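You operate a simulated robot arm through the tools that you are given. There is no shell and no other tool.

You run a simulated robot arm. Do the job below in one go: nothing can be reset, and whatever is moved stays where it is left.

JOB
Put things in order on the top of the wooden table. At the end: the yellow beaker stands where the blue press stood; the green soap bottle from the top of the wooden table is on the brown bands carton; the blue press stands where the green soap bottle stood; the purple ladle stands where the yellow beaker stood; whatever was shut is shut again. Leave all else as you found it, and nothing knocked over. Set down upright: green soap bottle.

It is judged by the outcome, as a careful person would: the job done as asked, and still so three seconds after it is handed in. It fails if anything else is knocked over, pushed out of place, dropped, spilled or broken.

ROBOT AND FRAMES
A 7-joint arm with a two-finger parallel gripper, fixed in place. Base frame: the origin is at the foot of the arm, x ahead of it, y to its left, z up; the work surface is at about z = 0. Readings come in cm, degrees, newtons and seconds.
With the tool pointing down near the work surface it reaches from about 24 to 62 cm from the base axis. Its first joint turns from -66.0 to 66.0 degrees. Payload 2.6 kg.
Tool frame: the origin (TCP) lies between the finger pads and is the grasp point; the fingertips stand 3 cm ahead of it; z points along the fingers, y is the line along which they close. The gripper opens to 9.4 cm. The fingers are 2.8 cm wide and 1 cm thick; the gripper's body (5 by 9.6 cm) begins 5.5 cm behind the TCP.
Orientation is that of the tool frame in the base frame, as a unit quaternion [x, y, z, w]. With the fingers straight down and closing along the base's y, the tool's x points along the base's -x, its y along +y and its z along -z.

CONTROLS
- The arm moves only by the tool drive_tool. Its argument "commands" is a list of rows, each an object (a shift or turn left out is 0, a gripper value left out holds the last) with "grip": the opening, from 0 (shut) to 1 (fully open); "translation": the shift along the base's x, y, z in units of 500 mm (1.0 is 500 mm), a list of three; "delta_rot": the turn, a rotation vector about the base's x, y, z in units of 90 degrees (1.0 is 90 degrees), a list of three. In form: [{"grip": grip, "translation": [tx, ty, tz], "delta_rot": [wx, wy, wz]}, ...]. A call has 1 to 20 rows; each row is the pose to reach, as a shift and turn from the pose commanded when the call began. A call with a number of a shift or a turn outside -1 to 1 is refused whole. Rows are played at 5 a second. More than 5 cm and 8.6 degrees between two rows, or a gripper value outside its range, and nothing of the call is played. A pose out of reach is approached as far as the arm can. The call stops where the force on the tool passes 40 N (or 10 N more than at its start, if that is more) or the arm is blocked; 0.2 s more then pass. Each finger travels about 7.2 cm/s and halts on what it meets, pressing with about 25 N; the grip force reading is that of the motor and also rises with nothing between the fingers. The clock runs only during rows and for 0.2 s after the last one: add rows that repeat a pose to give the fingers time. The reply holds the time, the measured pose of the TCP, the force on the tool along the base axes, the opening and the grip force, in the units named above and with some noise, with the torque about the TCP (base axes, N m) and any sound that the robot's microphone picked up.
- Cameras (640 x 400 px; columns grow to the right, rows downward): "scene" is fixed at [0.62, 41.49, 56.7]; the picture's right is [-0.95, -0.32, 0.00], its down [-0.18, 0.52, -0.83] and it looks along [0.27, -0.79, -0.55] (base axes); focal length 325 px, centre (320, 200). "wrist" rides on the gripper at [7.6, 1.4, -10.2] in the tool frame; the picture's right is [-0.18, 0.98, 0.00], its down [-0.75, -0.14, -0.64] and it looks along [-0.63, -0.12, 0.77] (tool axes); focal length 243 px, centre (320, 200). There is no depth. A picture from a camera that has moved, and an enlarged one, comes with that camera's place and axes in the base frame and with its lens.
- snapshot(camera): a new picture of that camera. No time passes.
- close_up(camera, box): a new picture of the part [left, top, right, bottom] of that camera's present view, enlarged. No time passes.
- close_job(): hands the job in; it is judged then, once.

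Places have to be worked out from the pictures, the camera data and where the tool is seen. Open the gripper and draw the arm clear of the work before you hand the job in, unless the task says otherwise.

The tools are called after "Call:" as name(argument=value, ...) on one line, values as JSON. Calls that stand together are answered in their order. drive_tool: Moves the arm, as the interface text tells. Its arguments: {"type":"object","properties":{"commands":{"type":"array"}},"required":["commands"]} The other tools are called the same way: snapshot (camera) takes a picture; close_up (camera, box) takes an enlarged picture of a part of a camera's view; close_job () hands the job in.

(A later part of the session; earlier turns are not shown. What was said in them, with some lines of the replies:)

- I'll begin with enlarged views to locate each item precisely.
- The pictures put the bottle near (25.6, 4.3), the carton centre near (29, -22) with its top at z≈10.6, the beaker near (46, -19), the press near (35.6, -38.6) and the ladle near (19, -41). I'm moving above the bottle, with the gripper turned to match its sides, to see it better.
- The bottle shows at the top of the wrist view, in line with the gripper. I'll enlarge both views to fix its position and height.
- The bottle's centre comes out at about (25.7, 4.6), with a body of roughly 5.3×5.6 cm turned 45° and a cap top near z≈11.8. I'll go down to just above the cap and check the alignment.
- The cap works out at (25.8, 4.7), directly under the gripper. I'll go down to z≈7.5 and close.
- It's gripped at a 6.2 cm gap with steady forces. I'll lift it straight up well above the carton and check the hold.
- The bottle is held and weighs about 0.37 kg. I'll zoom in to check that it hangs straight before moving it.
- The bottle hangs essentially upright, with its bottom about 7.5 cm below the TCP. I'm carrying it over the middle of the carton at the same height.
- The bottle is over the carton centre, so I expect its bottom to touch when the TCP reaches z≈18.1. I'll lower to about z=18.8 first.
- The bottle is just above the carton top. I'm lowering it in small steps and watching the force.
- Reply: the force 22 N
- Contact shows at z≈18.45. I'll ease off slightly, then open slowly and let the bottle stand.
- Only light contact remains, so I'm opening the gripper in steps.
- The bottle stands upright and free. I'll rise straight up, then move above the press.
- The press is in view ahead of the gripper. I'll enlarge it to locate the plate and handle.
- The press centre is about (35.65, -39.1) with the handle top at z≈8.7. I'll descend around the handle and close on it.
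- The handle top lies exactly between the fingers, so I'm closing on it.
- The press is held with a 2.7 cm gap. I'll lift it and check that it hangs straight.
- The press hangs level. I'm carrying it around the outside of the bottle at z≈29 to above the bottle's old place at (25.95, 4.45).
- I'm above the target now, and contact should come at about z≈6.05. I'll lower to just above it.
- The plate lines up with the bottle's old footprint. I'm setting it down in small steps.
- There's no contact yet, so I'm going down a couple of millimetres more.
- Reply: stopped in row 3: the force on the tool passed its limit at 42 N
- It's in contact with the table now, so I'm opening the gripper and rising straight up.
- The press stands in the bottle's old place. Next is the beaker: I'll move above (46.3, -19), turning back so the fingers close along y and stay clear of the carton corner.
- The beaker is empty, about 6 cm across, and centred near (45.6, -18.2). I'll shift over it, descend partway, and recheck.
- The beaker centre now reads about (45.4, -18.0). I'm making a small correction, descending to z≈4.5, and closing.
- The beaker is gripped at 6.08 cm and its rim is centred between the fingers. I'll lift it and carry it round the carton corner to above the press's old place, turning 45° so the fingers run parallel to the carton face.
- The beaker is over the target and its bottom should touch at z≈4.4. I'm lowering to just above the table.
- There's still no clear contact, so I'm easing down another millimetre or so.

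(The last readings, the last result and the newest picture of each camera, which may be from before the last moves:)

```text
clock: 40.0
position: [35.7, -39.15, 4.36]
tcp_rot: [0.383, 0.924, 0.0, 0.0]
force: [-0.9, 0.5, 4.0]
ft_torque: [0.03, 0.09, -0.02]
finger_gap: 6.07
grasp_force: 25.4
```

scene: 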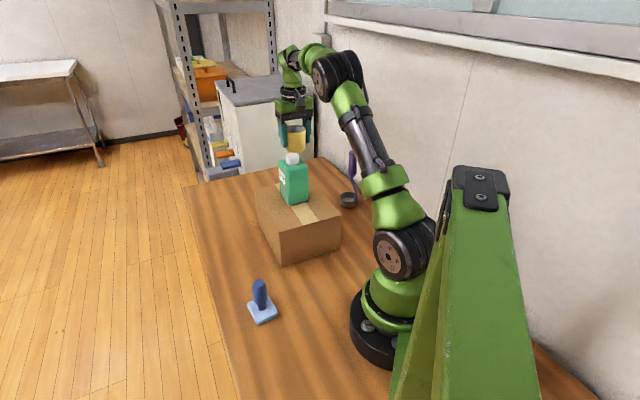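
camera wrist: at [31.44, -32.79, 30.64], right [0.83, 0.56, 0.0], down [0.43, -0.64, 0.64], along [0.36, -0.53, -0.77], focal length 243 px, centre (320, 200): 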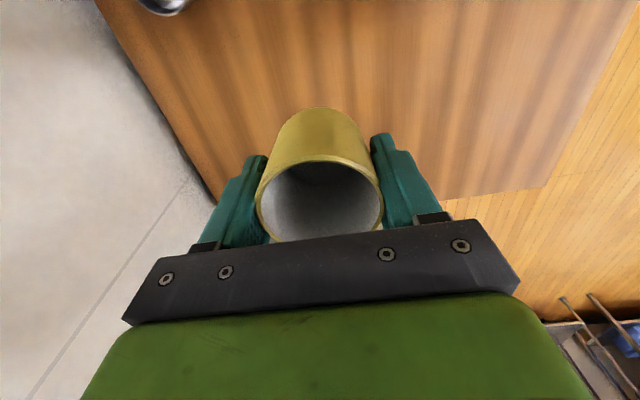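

Light contact at 4 N means the beaker is on the table. I'm opening and rising straight up.

Call:
drive_tool(commands=[{"grip": 0.7}, {"grip": 0.8}, {"grip": 1}, {"grip": 1}, {"grip": 1, "translation": [0, 0, 0.03]}, {"translation": [0, 0, 0.1]}, {"translation": [0, 0, 0.18]}, {"translation": [0, 0, 0.26]}, {"translation": [0, 0, 0.34]}, {"translation": [0, 0, 0.42]}, {"translation": [0, 0, 0.42]}])

Call:
snapshot(camera="wrist")

Call:
snapshot(camera="scene")

```text
clock: 42.4
position: [35.7, -39.36, 25.38]
tcp_rot: [0.384, 0.923, 0.0, 0.0]
force: [0.1, 0.9, -0.3]
ft_torque: [0.0, 0.0, -0.02]
finger_gap: 9.4
grasp_force: 0.0
```

```text
taken
camera wrist: at [31.26, -32.89, 35.57], right [0.83, 0.56, 0.0], down [0.43, -0.63, 0.64], along [0.36, -0.53, -0.77], focal length 243 px, centre (320, 200)
```

wrist: 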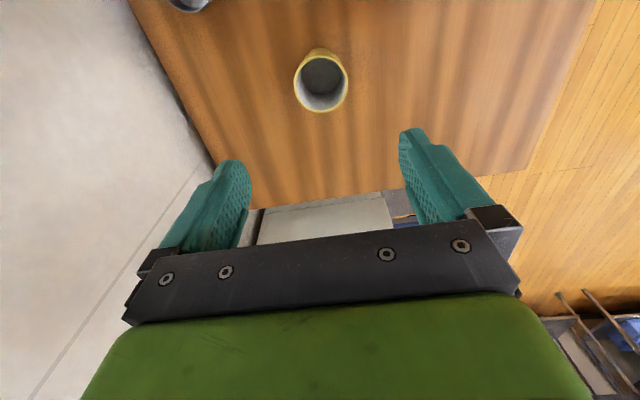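

```text
taken
```

scene: 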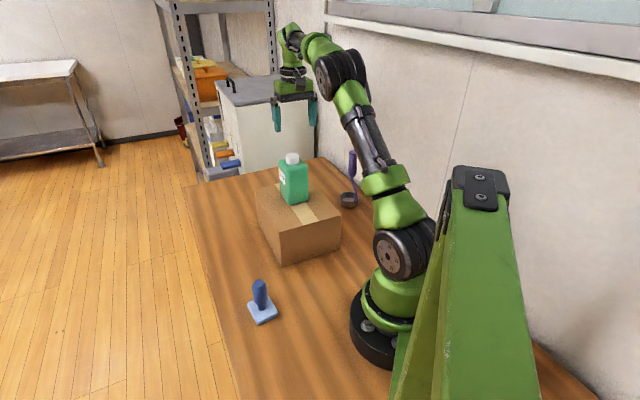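

The beaker stands in the press's old place. Triangulation puts the ladle's handle tip near (18.6, -38.9, 17.9), so I'll move above it with the fingertips well clear and look.

Call:
drive_tool(commands=[{"grip": 1, "translation": [-0.06, 0.003, 0.04]}, {"translation": [-0.13, 0.005, 0.08]}, {"translation": [-0.2, 0.008, 0.09]}, {"translation": [-0.27, 0.01, 0.09]}, {"translation": [-0.33, 0.01, 0.09]}, {"translation": [-0.33, 0.01, 0.09]}])

Call:
snapshot(camera="wrist")

Call:
snapshot(camera="scene")

```text
clock: 43.8
position: [19.13, -38.71, 29.8]
tcp_rot: [0.383, 0.924, 0.0, 0.0]
force: [-0.7, -0.6, -0.7]
ft_torque: [-0.01, 0.0, 0.01]
finger_gap: 9.41
grasp_force: 0.1
```

```text
taken
camera wrist: at [14.75, -32.28, 40.02], right [0.83, 0.56, 0.0], down [0.43, -0.63, 0.64], along [0.36, -0.53, -0.77], focal length 243 px, centre (320, 200)
```

wrist: 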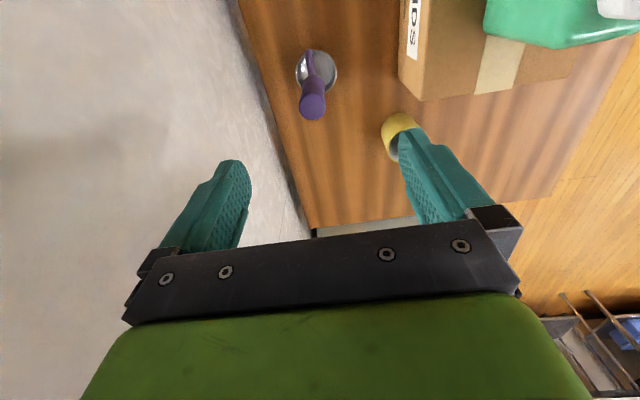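

```text
taken
```

scene: 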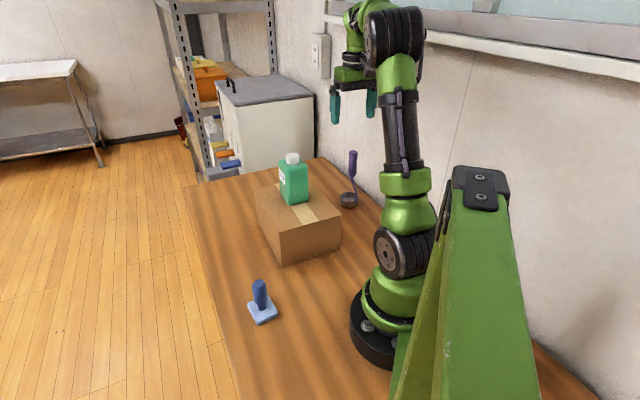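

The ladle is directly ahead in the view and within reach. I'll zoom in to pin down its handle and bowl.

Call:
close_up(camera="wrist", box=[250, 30, 390, 130])

Call:
close_up(camera="scene", box=[300, 140, 390, 220])

```text
4.00 times, centred on (320, 80) of wrist
camera zoom: at [14.75, -32.28, 40.02], right [0.83, 0.56, 0.0], down [0.43, -0.63, 0.64], along [0.36, -0.53, -0.77], focal length 970 px, centre (320, 680)
```

zoom: 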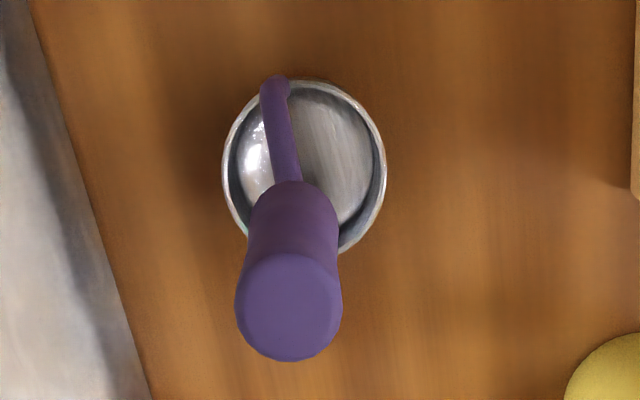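

```text
5.00 times, centred on (345, 180) of scene
camera zoom: at [0.61, 41.49, 56.7], right [-0.95, -0.32, 0.0], down [-0.18, 0.52, -0.83], along [0.27, -0.79, -0.55], focal length 1626 px, centre (195, 300)
```

zoom: 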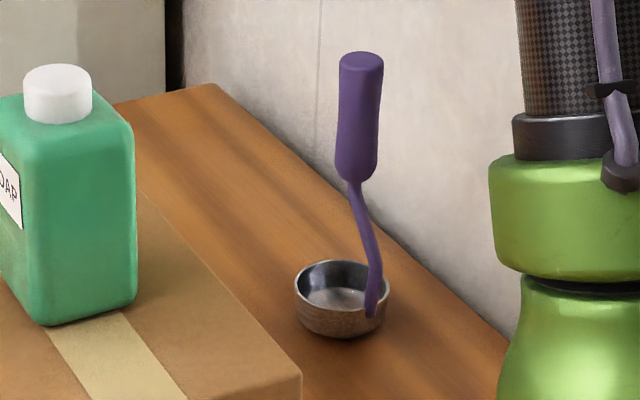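

The handle axis is at about (18.4, -39.0), nearly above the bowl centre at (18.7, -39.2), with its top at z≈18. I'll descend to z≈19 first and check the centring before the fingers pass the tip.

Call:
drive_tool(commands=[{"grip": 1, "translation": [-0.013, -0.006, -0.04]}, {"translation": [-0.013, -0.006, -0.1]}, {"translation": [-0.013, -0.006, -0.14]}, {"translation": [-0.013, -0.006, -0.16]}, {"translation": [-0.013, -0.006, -0.16]}])

Call:
snapshot(camera="wrist")

Call:
close_up(camera="scene", box=[300, 80, 440, 220])

```text
clock: 45.0
position: [18.66, -39.09, 21.79]
tcp_rot: [0.383, 0.924, 0.0, 0.0]
force: [0.4, 0.5, 0.0]
ft_torque: [0.0, -0.01, -0.01]
finger_gap: 9.4
grasp_force: 0.0
```

```text
taken
camera wrist: at [14.22, -32.62, 31.97], right [0.83, 0.56, 0.0], down [0.43, -0.63, 0.64], along [0.36, -0.53, -0.77], focal length 243 px, centre (320, 200)
```

wrist: 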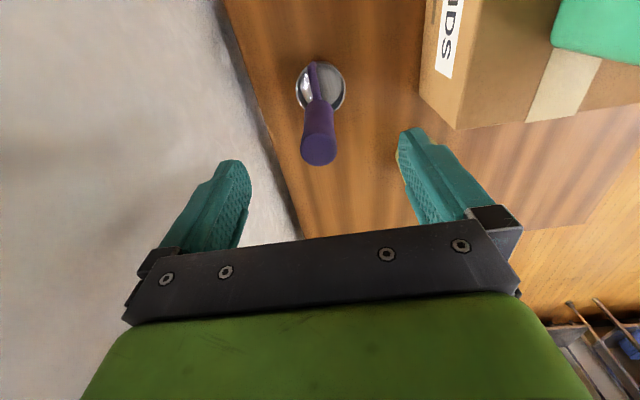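

```text
2.86 times, centred on (370, 150) of scene
camera zoom: at [0.62, 41.49, 56.7], right [-0.95, -0.32, 0.0], down [-0.18, 0.52, -0.83], along [0.27, -0.79, -0.55], focal length 929 px, centre (177, 343)
```

zoom: 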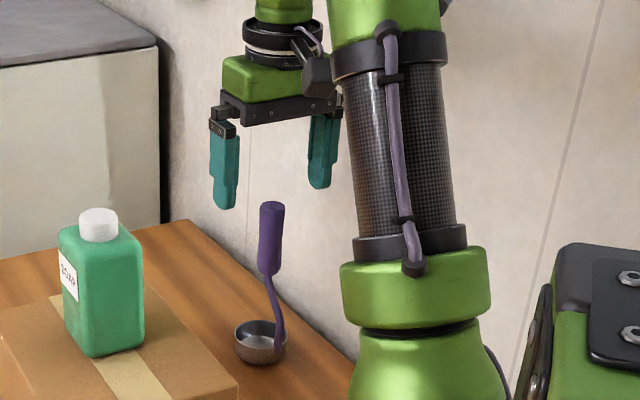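

The handle tip reads (18.5, -39.0), centred between the fingers. I'm descending to z≈15.2 and closing.

Call:
drive_tool(commands=[{"grip": 1, "translation": [-0.003, 0.001, -0.05]}, {"translation": [-0.003, 0.001, -0.1]}, {"translation": [-0.003, 0.001, -0.132]}, {"translation": [-0.003, 0.001, -0.132]}, {"grip": 0.6, "translation": [-0.003, 0.001, -0.132]}, {"grip": 0.4, "translation": [-0.003, 0.001, -0.132]}, {"grip": 0.2, "translation": [-0.003, 0.001, -0.132]}, {"grip": 0.05, "translation": [-0.003, 0.001, -0.132]}, {"grip": 0.05, "translation": [-0.003, 0.001, -0.132]}, {"grip": 0.05, "translation": [-0.003, 0.001, -0.132]}])

Call:
snapshot(camera="wrist")

Call:
close_up(camera="scene", box=[300, 80, 440, 220])

```text
clock: 47.2
position: [18.26, -38.99, 15.19]
tcp_rot: [0.384, 0.923, 0.001, 0.0]
force: [-0.8, -0.4, -0.1]
ft_torque: [0.03, 0.01, -0.01]
finger_gap: 2.31
grasp_force: 25.4
```

```text
taken
camera wrist: at [14.02, -32.55, 25.39], right [0.83, 0.56, 0.0], down [0.43, -0.63, 0.64], along [0.36, -0.53, -0.77], focal length 243 px, centre (320, 200)
```

wrist: 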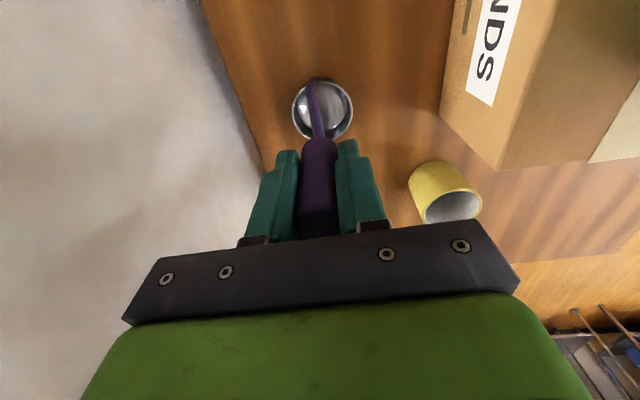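

```text
2.86 times, centred on (370, 150) of scene
camera zoom: at [0.62, 41.49, 56.7], right [-0.95, -0.32, 0.0], down [-0.18, 0.52, -0.83], along [0.27, -0.79, -0.55], focal length 929 px, centre (177, 343)
```

zoom: 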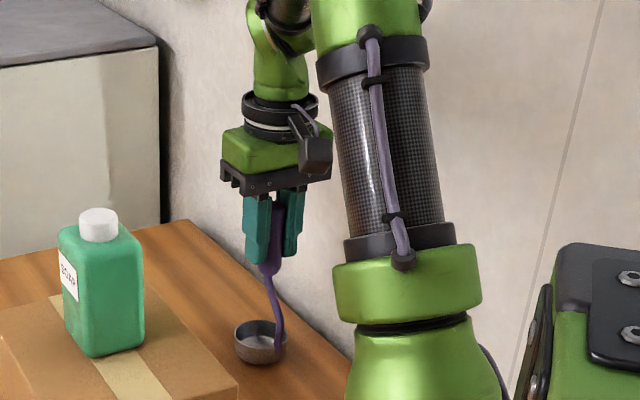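

The ladle's handle is gripped with a 2.3 cm gap. I'll lift it straight up and check how it hangs.

Call:
drive_tool(commands=[{"grip": 0.05, "translation": [0, 0, 0.02]}, {"translation": [0, 0, 0.08]}, {"translation": [0, 0, 0.15]}, {"translation": [0, 0, 0.22]}, {"translation": [0, 0, 0.29]}, {"translation": [0, 0, 0.33]}, {"translation": [0, 0, 0.33]}])

Call:
snapshot(camera="wrist")

Call:
snapshot(camera="scene")

```text
clock: 48.8
position: [18.25, -38.93, 31.88]
tcp_rot: [0.384, 0.923, 0.0, 0.0]
force: [-0.1, -0.3, -0.5]
ft_torque: [0.03, 0.01, -0.01]
finger_gap: 2.31
grasp_force: 24.9
```

```text
taken
camera wrist: at [13.99, -32.46, 41.96], right [0.83, 0.56, 0.0], down [0.43, -0.63, 0.64], along [0.36, -0.53, -0.77], focal length 243 px, centre (320, 200)
```

wrist: 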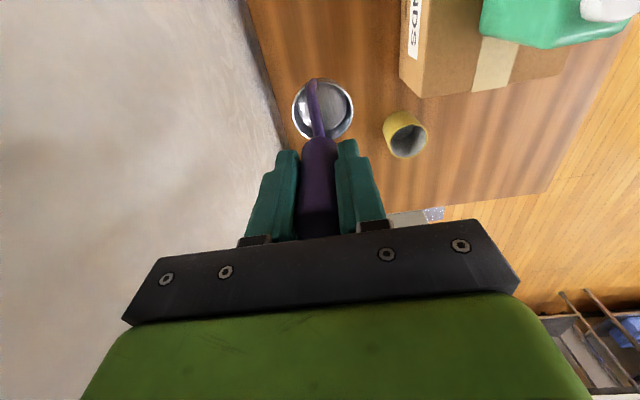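

```text
taken
```

scene: 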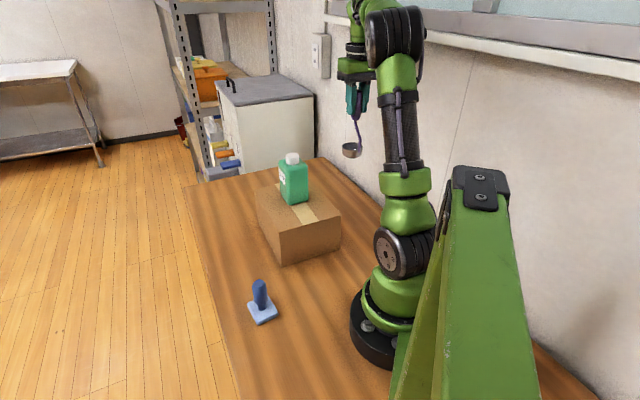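

The ladle hangs unchanged in the grip, with its bottom at about z≈16.5. I'm carrying it around the far side of the bottle, over the beaker, to the beaker's old place.

Call:
drive_tool(commands=[{"grip": 0.05, "translation": [0.05, -0.006, 0]}, {"translation": [0.125, -0.01, 0]}, {"translation": [0.2, 0, 0]}, {"translation": [0.272, 0.03, 0]}, {"translation": [0.344, 0.072, 0]}, {"translation": [0.406, 0.122, 0]}, {"translation": [0.46, 0.18, 0]}, {"translation": [0.502, 0.25, 0]}, {"translation": [0.526, 0.332, 0]}, {"translation": [0.534, 0.41, 0]}, {"translation": [0.535, 0.423, 0]}, {"translation": [0.535, 0.423, 0]}])

Call:
snapshot(camera="wrist")

Call:
snapshot(camera="scene")

```text
clock: 51.4
position: [45.19, -17.72, 31.84]
tcp_rot: [0.383, 0.924, 0.0, 0.0]
force: [0.5, 0.3, -2.0]
ft_torque: [0.06, 0.0, 0.02]
finger_gap: 2.31
grasp_force: 25.7
```

```text
taken
camera wrist: at [40.78, -11.37, 41.93], right [0.83, 0.56, 0.0], down [0.43, -0.63, 0.64], along [0.36, -0.53, -0.77], focal length 243 px, centre (320, 200)
```

wrist: 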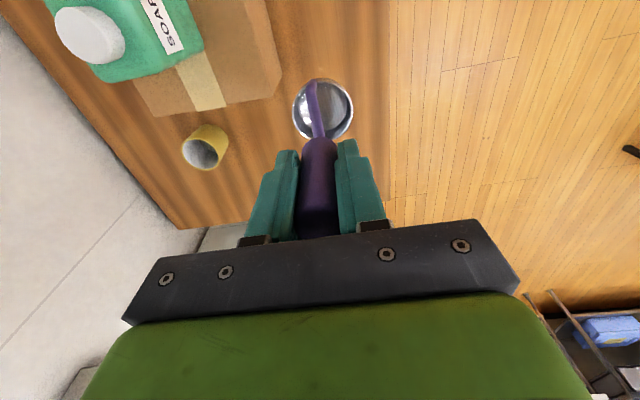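

```text
taken
```

scene: 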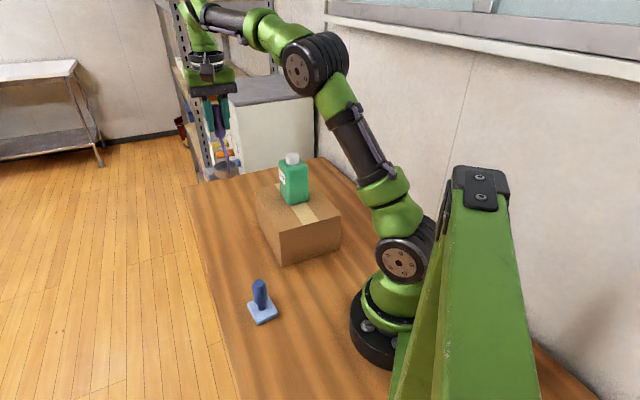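

I'm over the target and contact should come at z≈15.2. I'll lower to just above that.

Call:
drive_tool(commands=[{"grip": 0.05, "translation": [0, -0.001, -0.05]}, {"translation": [0, -0.001, -0.12]}, {"translation": [0, -0.001, -0.19]}, {"translation": [0, -0.001, -0.25]}, {"translation": [0, -0.001, -0.3]}, {"translation": [0, -0.001, -0.322]}, {"translation": [0, -0.001, -0.324]}, {"translation": [0, -0.001, -0.324]}])

Call:
close_up(camera="scene", box=[180, 120, 340, 260])

Call:
snapshot(camera="wrist")

```text
clock: 53.2
position: [45.1, -17.83, 15.55]
tcp_rot: [0.383, 0.924, 0.0, -0.001]
force: [0.7, -1.2, -1.0]
ft_torque: [0.03, 0.01, -0.03]
finger_gap: 2.3
grasp_force: 25.4
```

```text
2.86 times, centred on (260, 190) of scene
camera zoom: at [0.62, 41.49, 56.7], right [-0.95, -0.32, 0.0], down [-0.18, 0.52, -0.83], along [0.27, -0.79, -0.55], focal length 929 px, centre (491, 229)
```

zoom: 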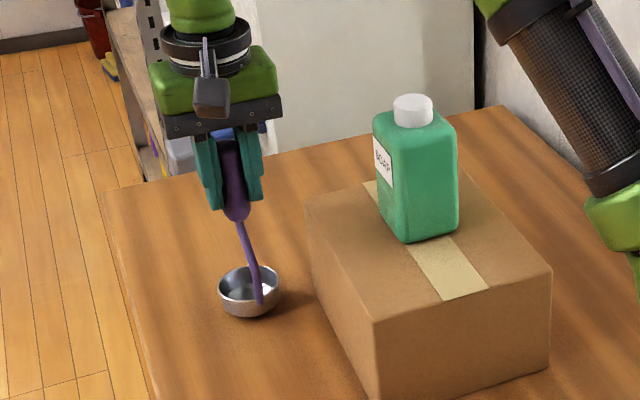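

```text
taken
camera wrist: at [40.75, -11.36, 25.68], right [0.83, 0.56, 0.0], down [0.43, -0.63, 0.64], along [0.36, -0.53, -0.77], focal length 243 px, centre (320, 200)
```

wrist: 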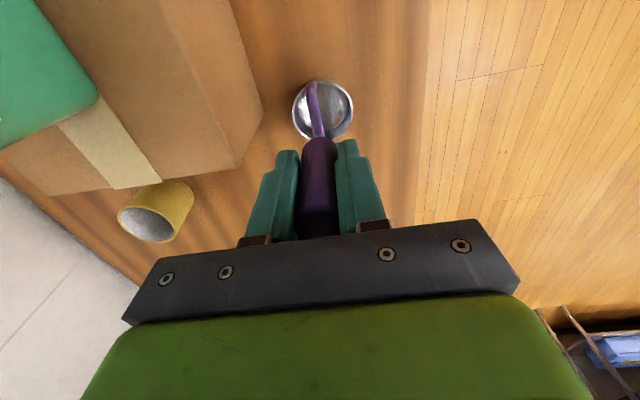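

The bowl sits right over the beaker's old footprint. I'm setting it down in small steps.

Call:
drive_tool(commands=[{"grip": 0.05, "translation": [0, 0.004, -0.003]}, {"translation": [0, 0.004, -0.006]}, {"translation": [0, 0.004, -0.006]}])

```text
clock: 54.0
position: [45.05, -17.6, 15.25]
tcp_rot: [0.384, 0.923, 0.001, 0.0]
force: [-0.3, -0.4, 0.6]
ft_torque: [0.07, -0.08, 0.01]
finger_gap: 2.3
grasp_force: 25.1
```

Call:
drive_tool(commands=[{"grip": 0.05, "translation": [0, 0, -0.0015]}, {"translation": [0, 0, -0.003]}])

```text
clock: 54.6
position: [45.11, -17.67, 15.29]
tcp_rot: [0.384, 0.923, 0.0, 0.001]
force: [-7.3, 2.8, 19.3]
ft_torque: [0.23, 0.94, -0.15]
finger_gap: 2.28
grasp_force: 24.5
```

It's touched down at 19 N. I'll ease up about a millimetre to take off the load.

Call:
drive_tool(commands=[{"grip": 0.05, "translation": [0, 0, 0.0015]}, {"grip": 0.05, "translation": [0, 0, 0.002]}])

```text
clock: 55.2
position: [45.02, -17.72, 15.06]
tcp_rot: [0.383, 0.924, 0.001, 0.002]
force: [-0.1, 2.4, 16.2]
ft_torque: [0.09, -0.14, -0.02]
finger_gap: 2.29
grasp_force: 24.8
```

Call:
drive_tool(commands=[{"grip": 0.05, "translation": [0, 0, 0.0015]}, {"grip": 0.05, "translation": [0, 0, 0.0015]}])

```text
clock: 55.8
position: [45.21, -17.64, 15.24]
tcp_rot: [0.384, 0.923, 0.001, 0.001]
force: [2.7, 0.2, 9.3]
ft_torque: [-0.19, -0.56, 0.02]
finger_gap: 2.31
grasp_force: 25.1
```

Only a light load is left. I'm opening in small increments so the ladle settles on its bowl.

Call:
drive_tool(commands=[{"grip": 0.24}, {"grip": 0.27}, {"grip": 0.31}, {"grip": 0.36}, {"grip": 0.36}])

Call:
close_up(camera="scene", box=[180, 120, 340, 260])

Call:
snapshot(camera="wrist")

```text
clock: 57.0
position: [45.11, -17.68, 15.17]
tcp_rot: [0.384, 0.923, 0.0, 0.0]
force: [0.0, -0.3, -0.2]
ft_torque: [-0.01, -0.02, 0.0]
finger_gap: 3.4
grasp_force: 0.0
```

```text
2.86 times, centred on (260, 190) of scene
camera zoom: at [0.62, 41.49, 56.7], right [-0.95, -0.32, 0.0], down [-0.18, 0.52, -0.83], along [0.27, -0.79, -0.55], focal length 929 px, centre (491, 229)
```

zoom: 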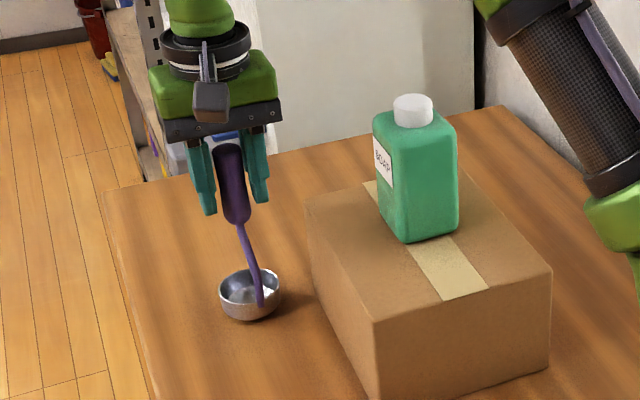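

```text
taken
camera wrist: at [40.74, -11.19, 25.4], right [0.83, 0.56, 0.0], down [0.43, -0.63, 0.64], along [0.36, -0.53, -0.77], focal length 243 px, centre (320, 200)
```

wrist: 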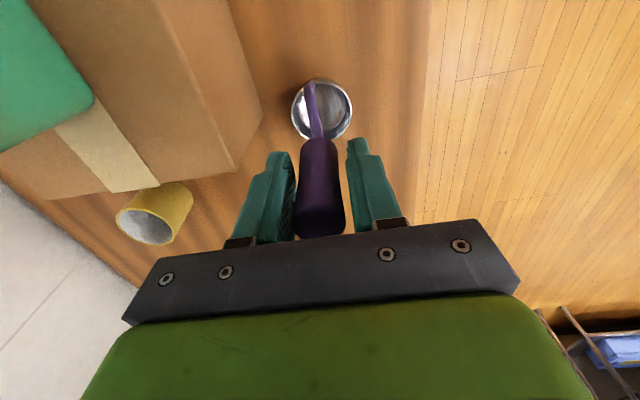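

The ladle stands on its own, so I'll open fully, rise straight up, and draw clear toward the start pose.

Call:
drive_tool(commands=[{"grip": 0.7}, {"grip": 1}, {"grip": 1}, {"grip": 1, "translation": [0, 0, 0.03]}, {"translation": [0, 0, 0.09]}, {"translation": [0, 0, 0.16]}, {"translation": [0, 0, 0.24]}, {"translation": [0, 0, 0.32]}, {"translation": [0, 0, 0.4]}, {"translation": [0, 0, 0.44]}, {"translation": [-0.06, 0.03, 0.45]}, {"translation": [-0.13, 0.06, 0.45]}, {"translation": [-0.2, 0.1, 0.45]}, {"translation": [-0.2, 0.18, 0.45]}, {"translation": [-0.2, 0.26, 0.45]}, {"translation": [-0.2, 0.26, 0.45]}])

Call:
snapshot(camera="scene")

Call:
snapshot(camera="wrist")

Call:
close_up(camera="scene", box=[180, 130, 400, 268])

```text
clock: 60.4
position: [35.03, -4.68, 37.6]
tcp_rot: [0.384, 0.923, 0.0, 0.001]
force: [0.1, -0.5, 0.5]
ft_torque: [0.01, -0.03, 0.04]
finger_gap: 9.36
grasp_force: 0.1
```

```text
taken
```

scene: 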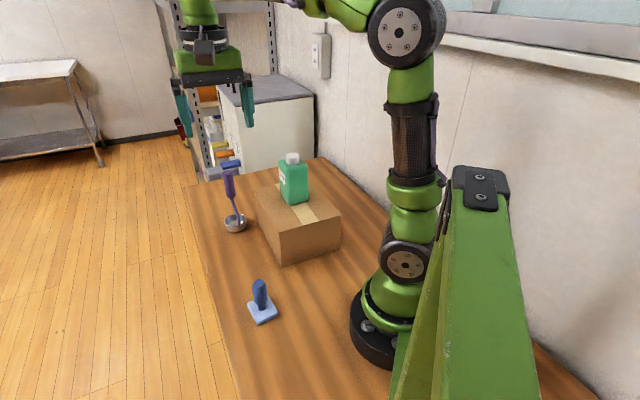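

```text
taken
camera wrist: at [30.72, 1.8, 47.9], right [0.83, 0.56, 0.0], down [0.43, -0.63, 0.64], along [0.36, -0.53, -0.77], focal length 243 px, centre (320, 200)
```

wrist: 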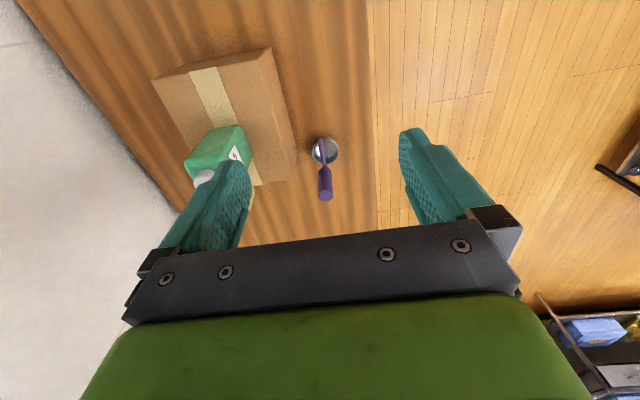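

```text
2.90 times, centred on (290, 199) of scene
camera zoom: at [0.61, 41.49, 56.7], right [-0.95, -0.32, 0.0], down [-0.18, 0.52, -0.83], along [0.27, -0.79, -0.55], focal length 943 px, centre (407, 203)
```

zoom: 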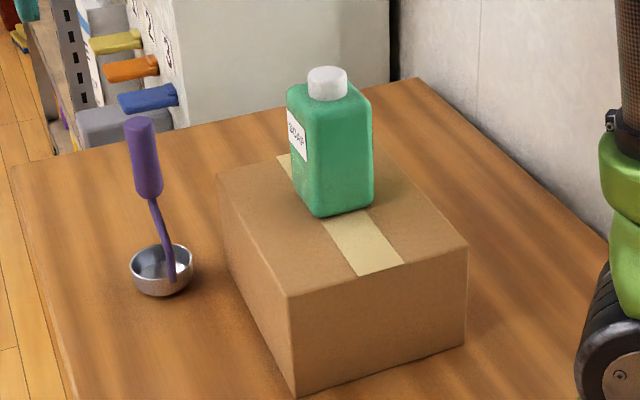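

The carton hasn't moved, the bottle stands upright on it, and the ladle and press stand in their new places. The beaker is hidden in these views, but it was upright in the press's old place when the ladle was set down. The arm is clear with the gripper open, so I'm handing the job in.

Call:
close_job()

```text
The job is handed in.
```

The job is handed in, and all four items are where you asked:

- **Green soap bottle:** it stands upright on the middle of the brown bands carton.
- **Blue press:** it stands where the soap bottle stood.
- **Yellow beaker:** it stands where the blue press stood. It was hidden in the final pictures, but it was upright when I last saw it, just as I set the ladle down.
- **Purple ladle:** it stands on its bowl where the yellow beaker stood, within about half a centimetre.

The carton did not move, and nothing was knocked over. Nothing shut had to be opened. The arm is clear of the table with the gripper open.
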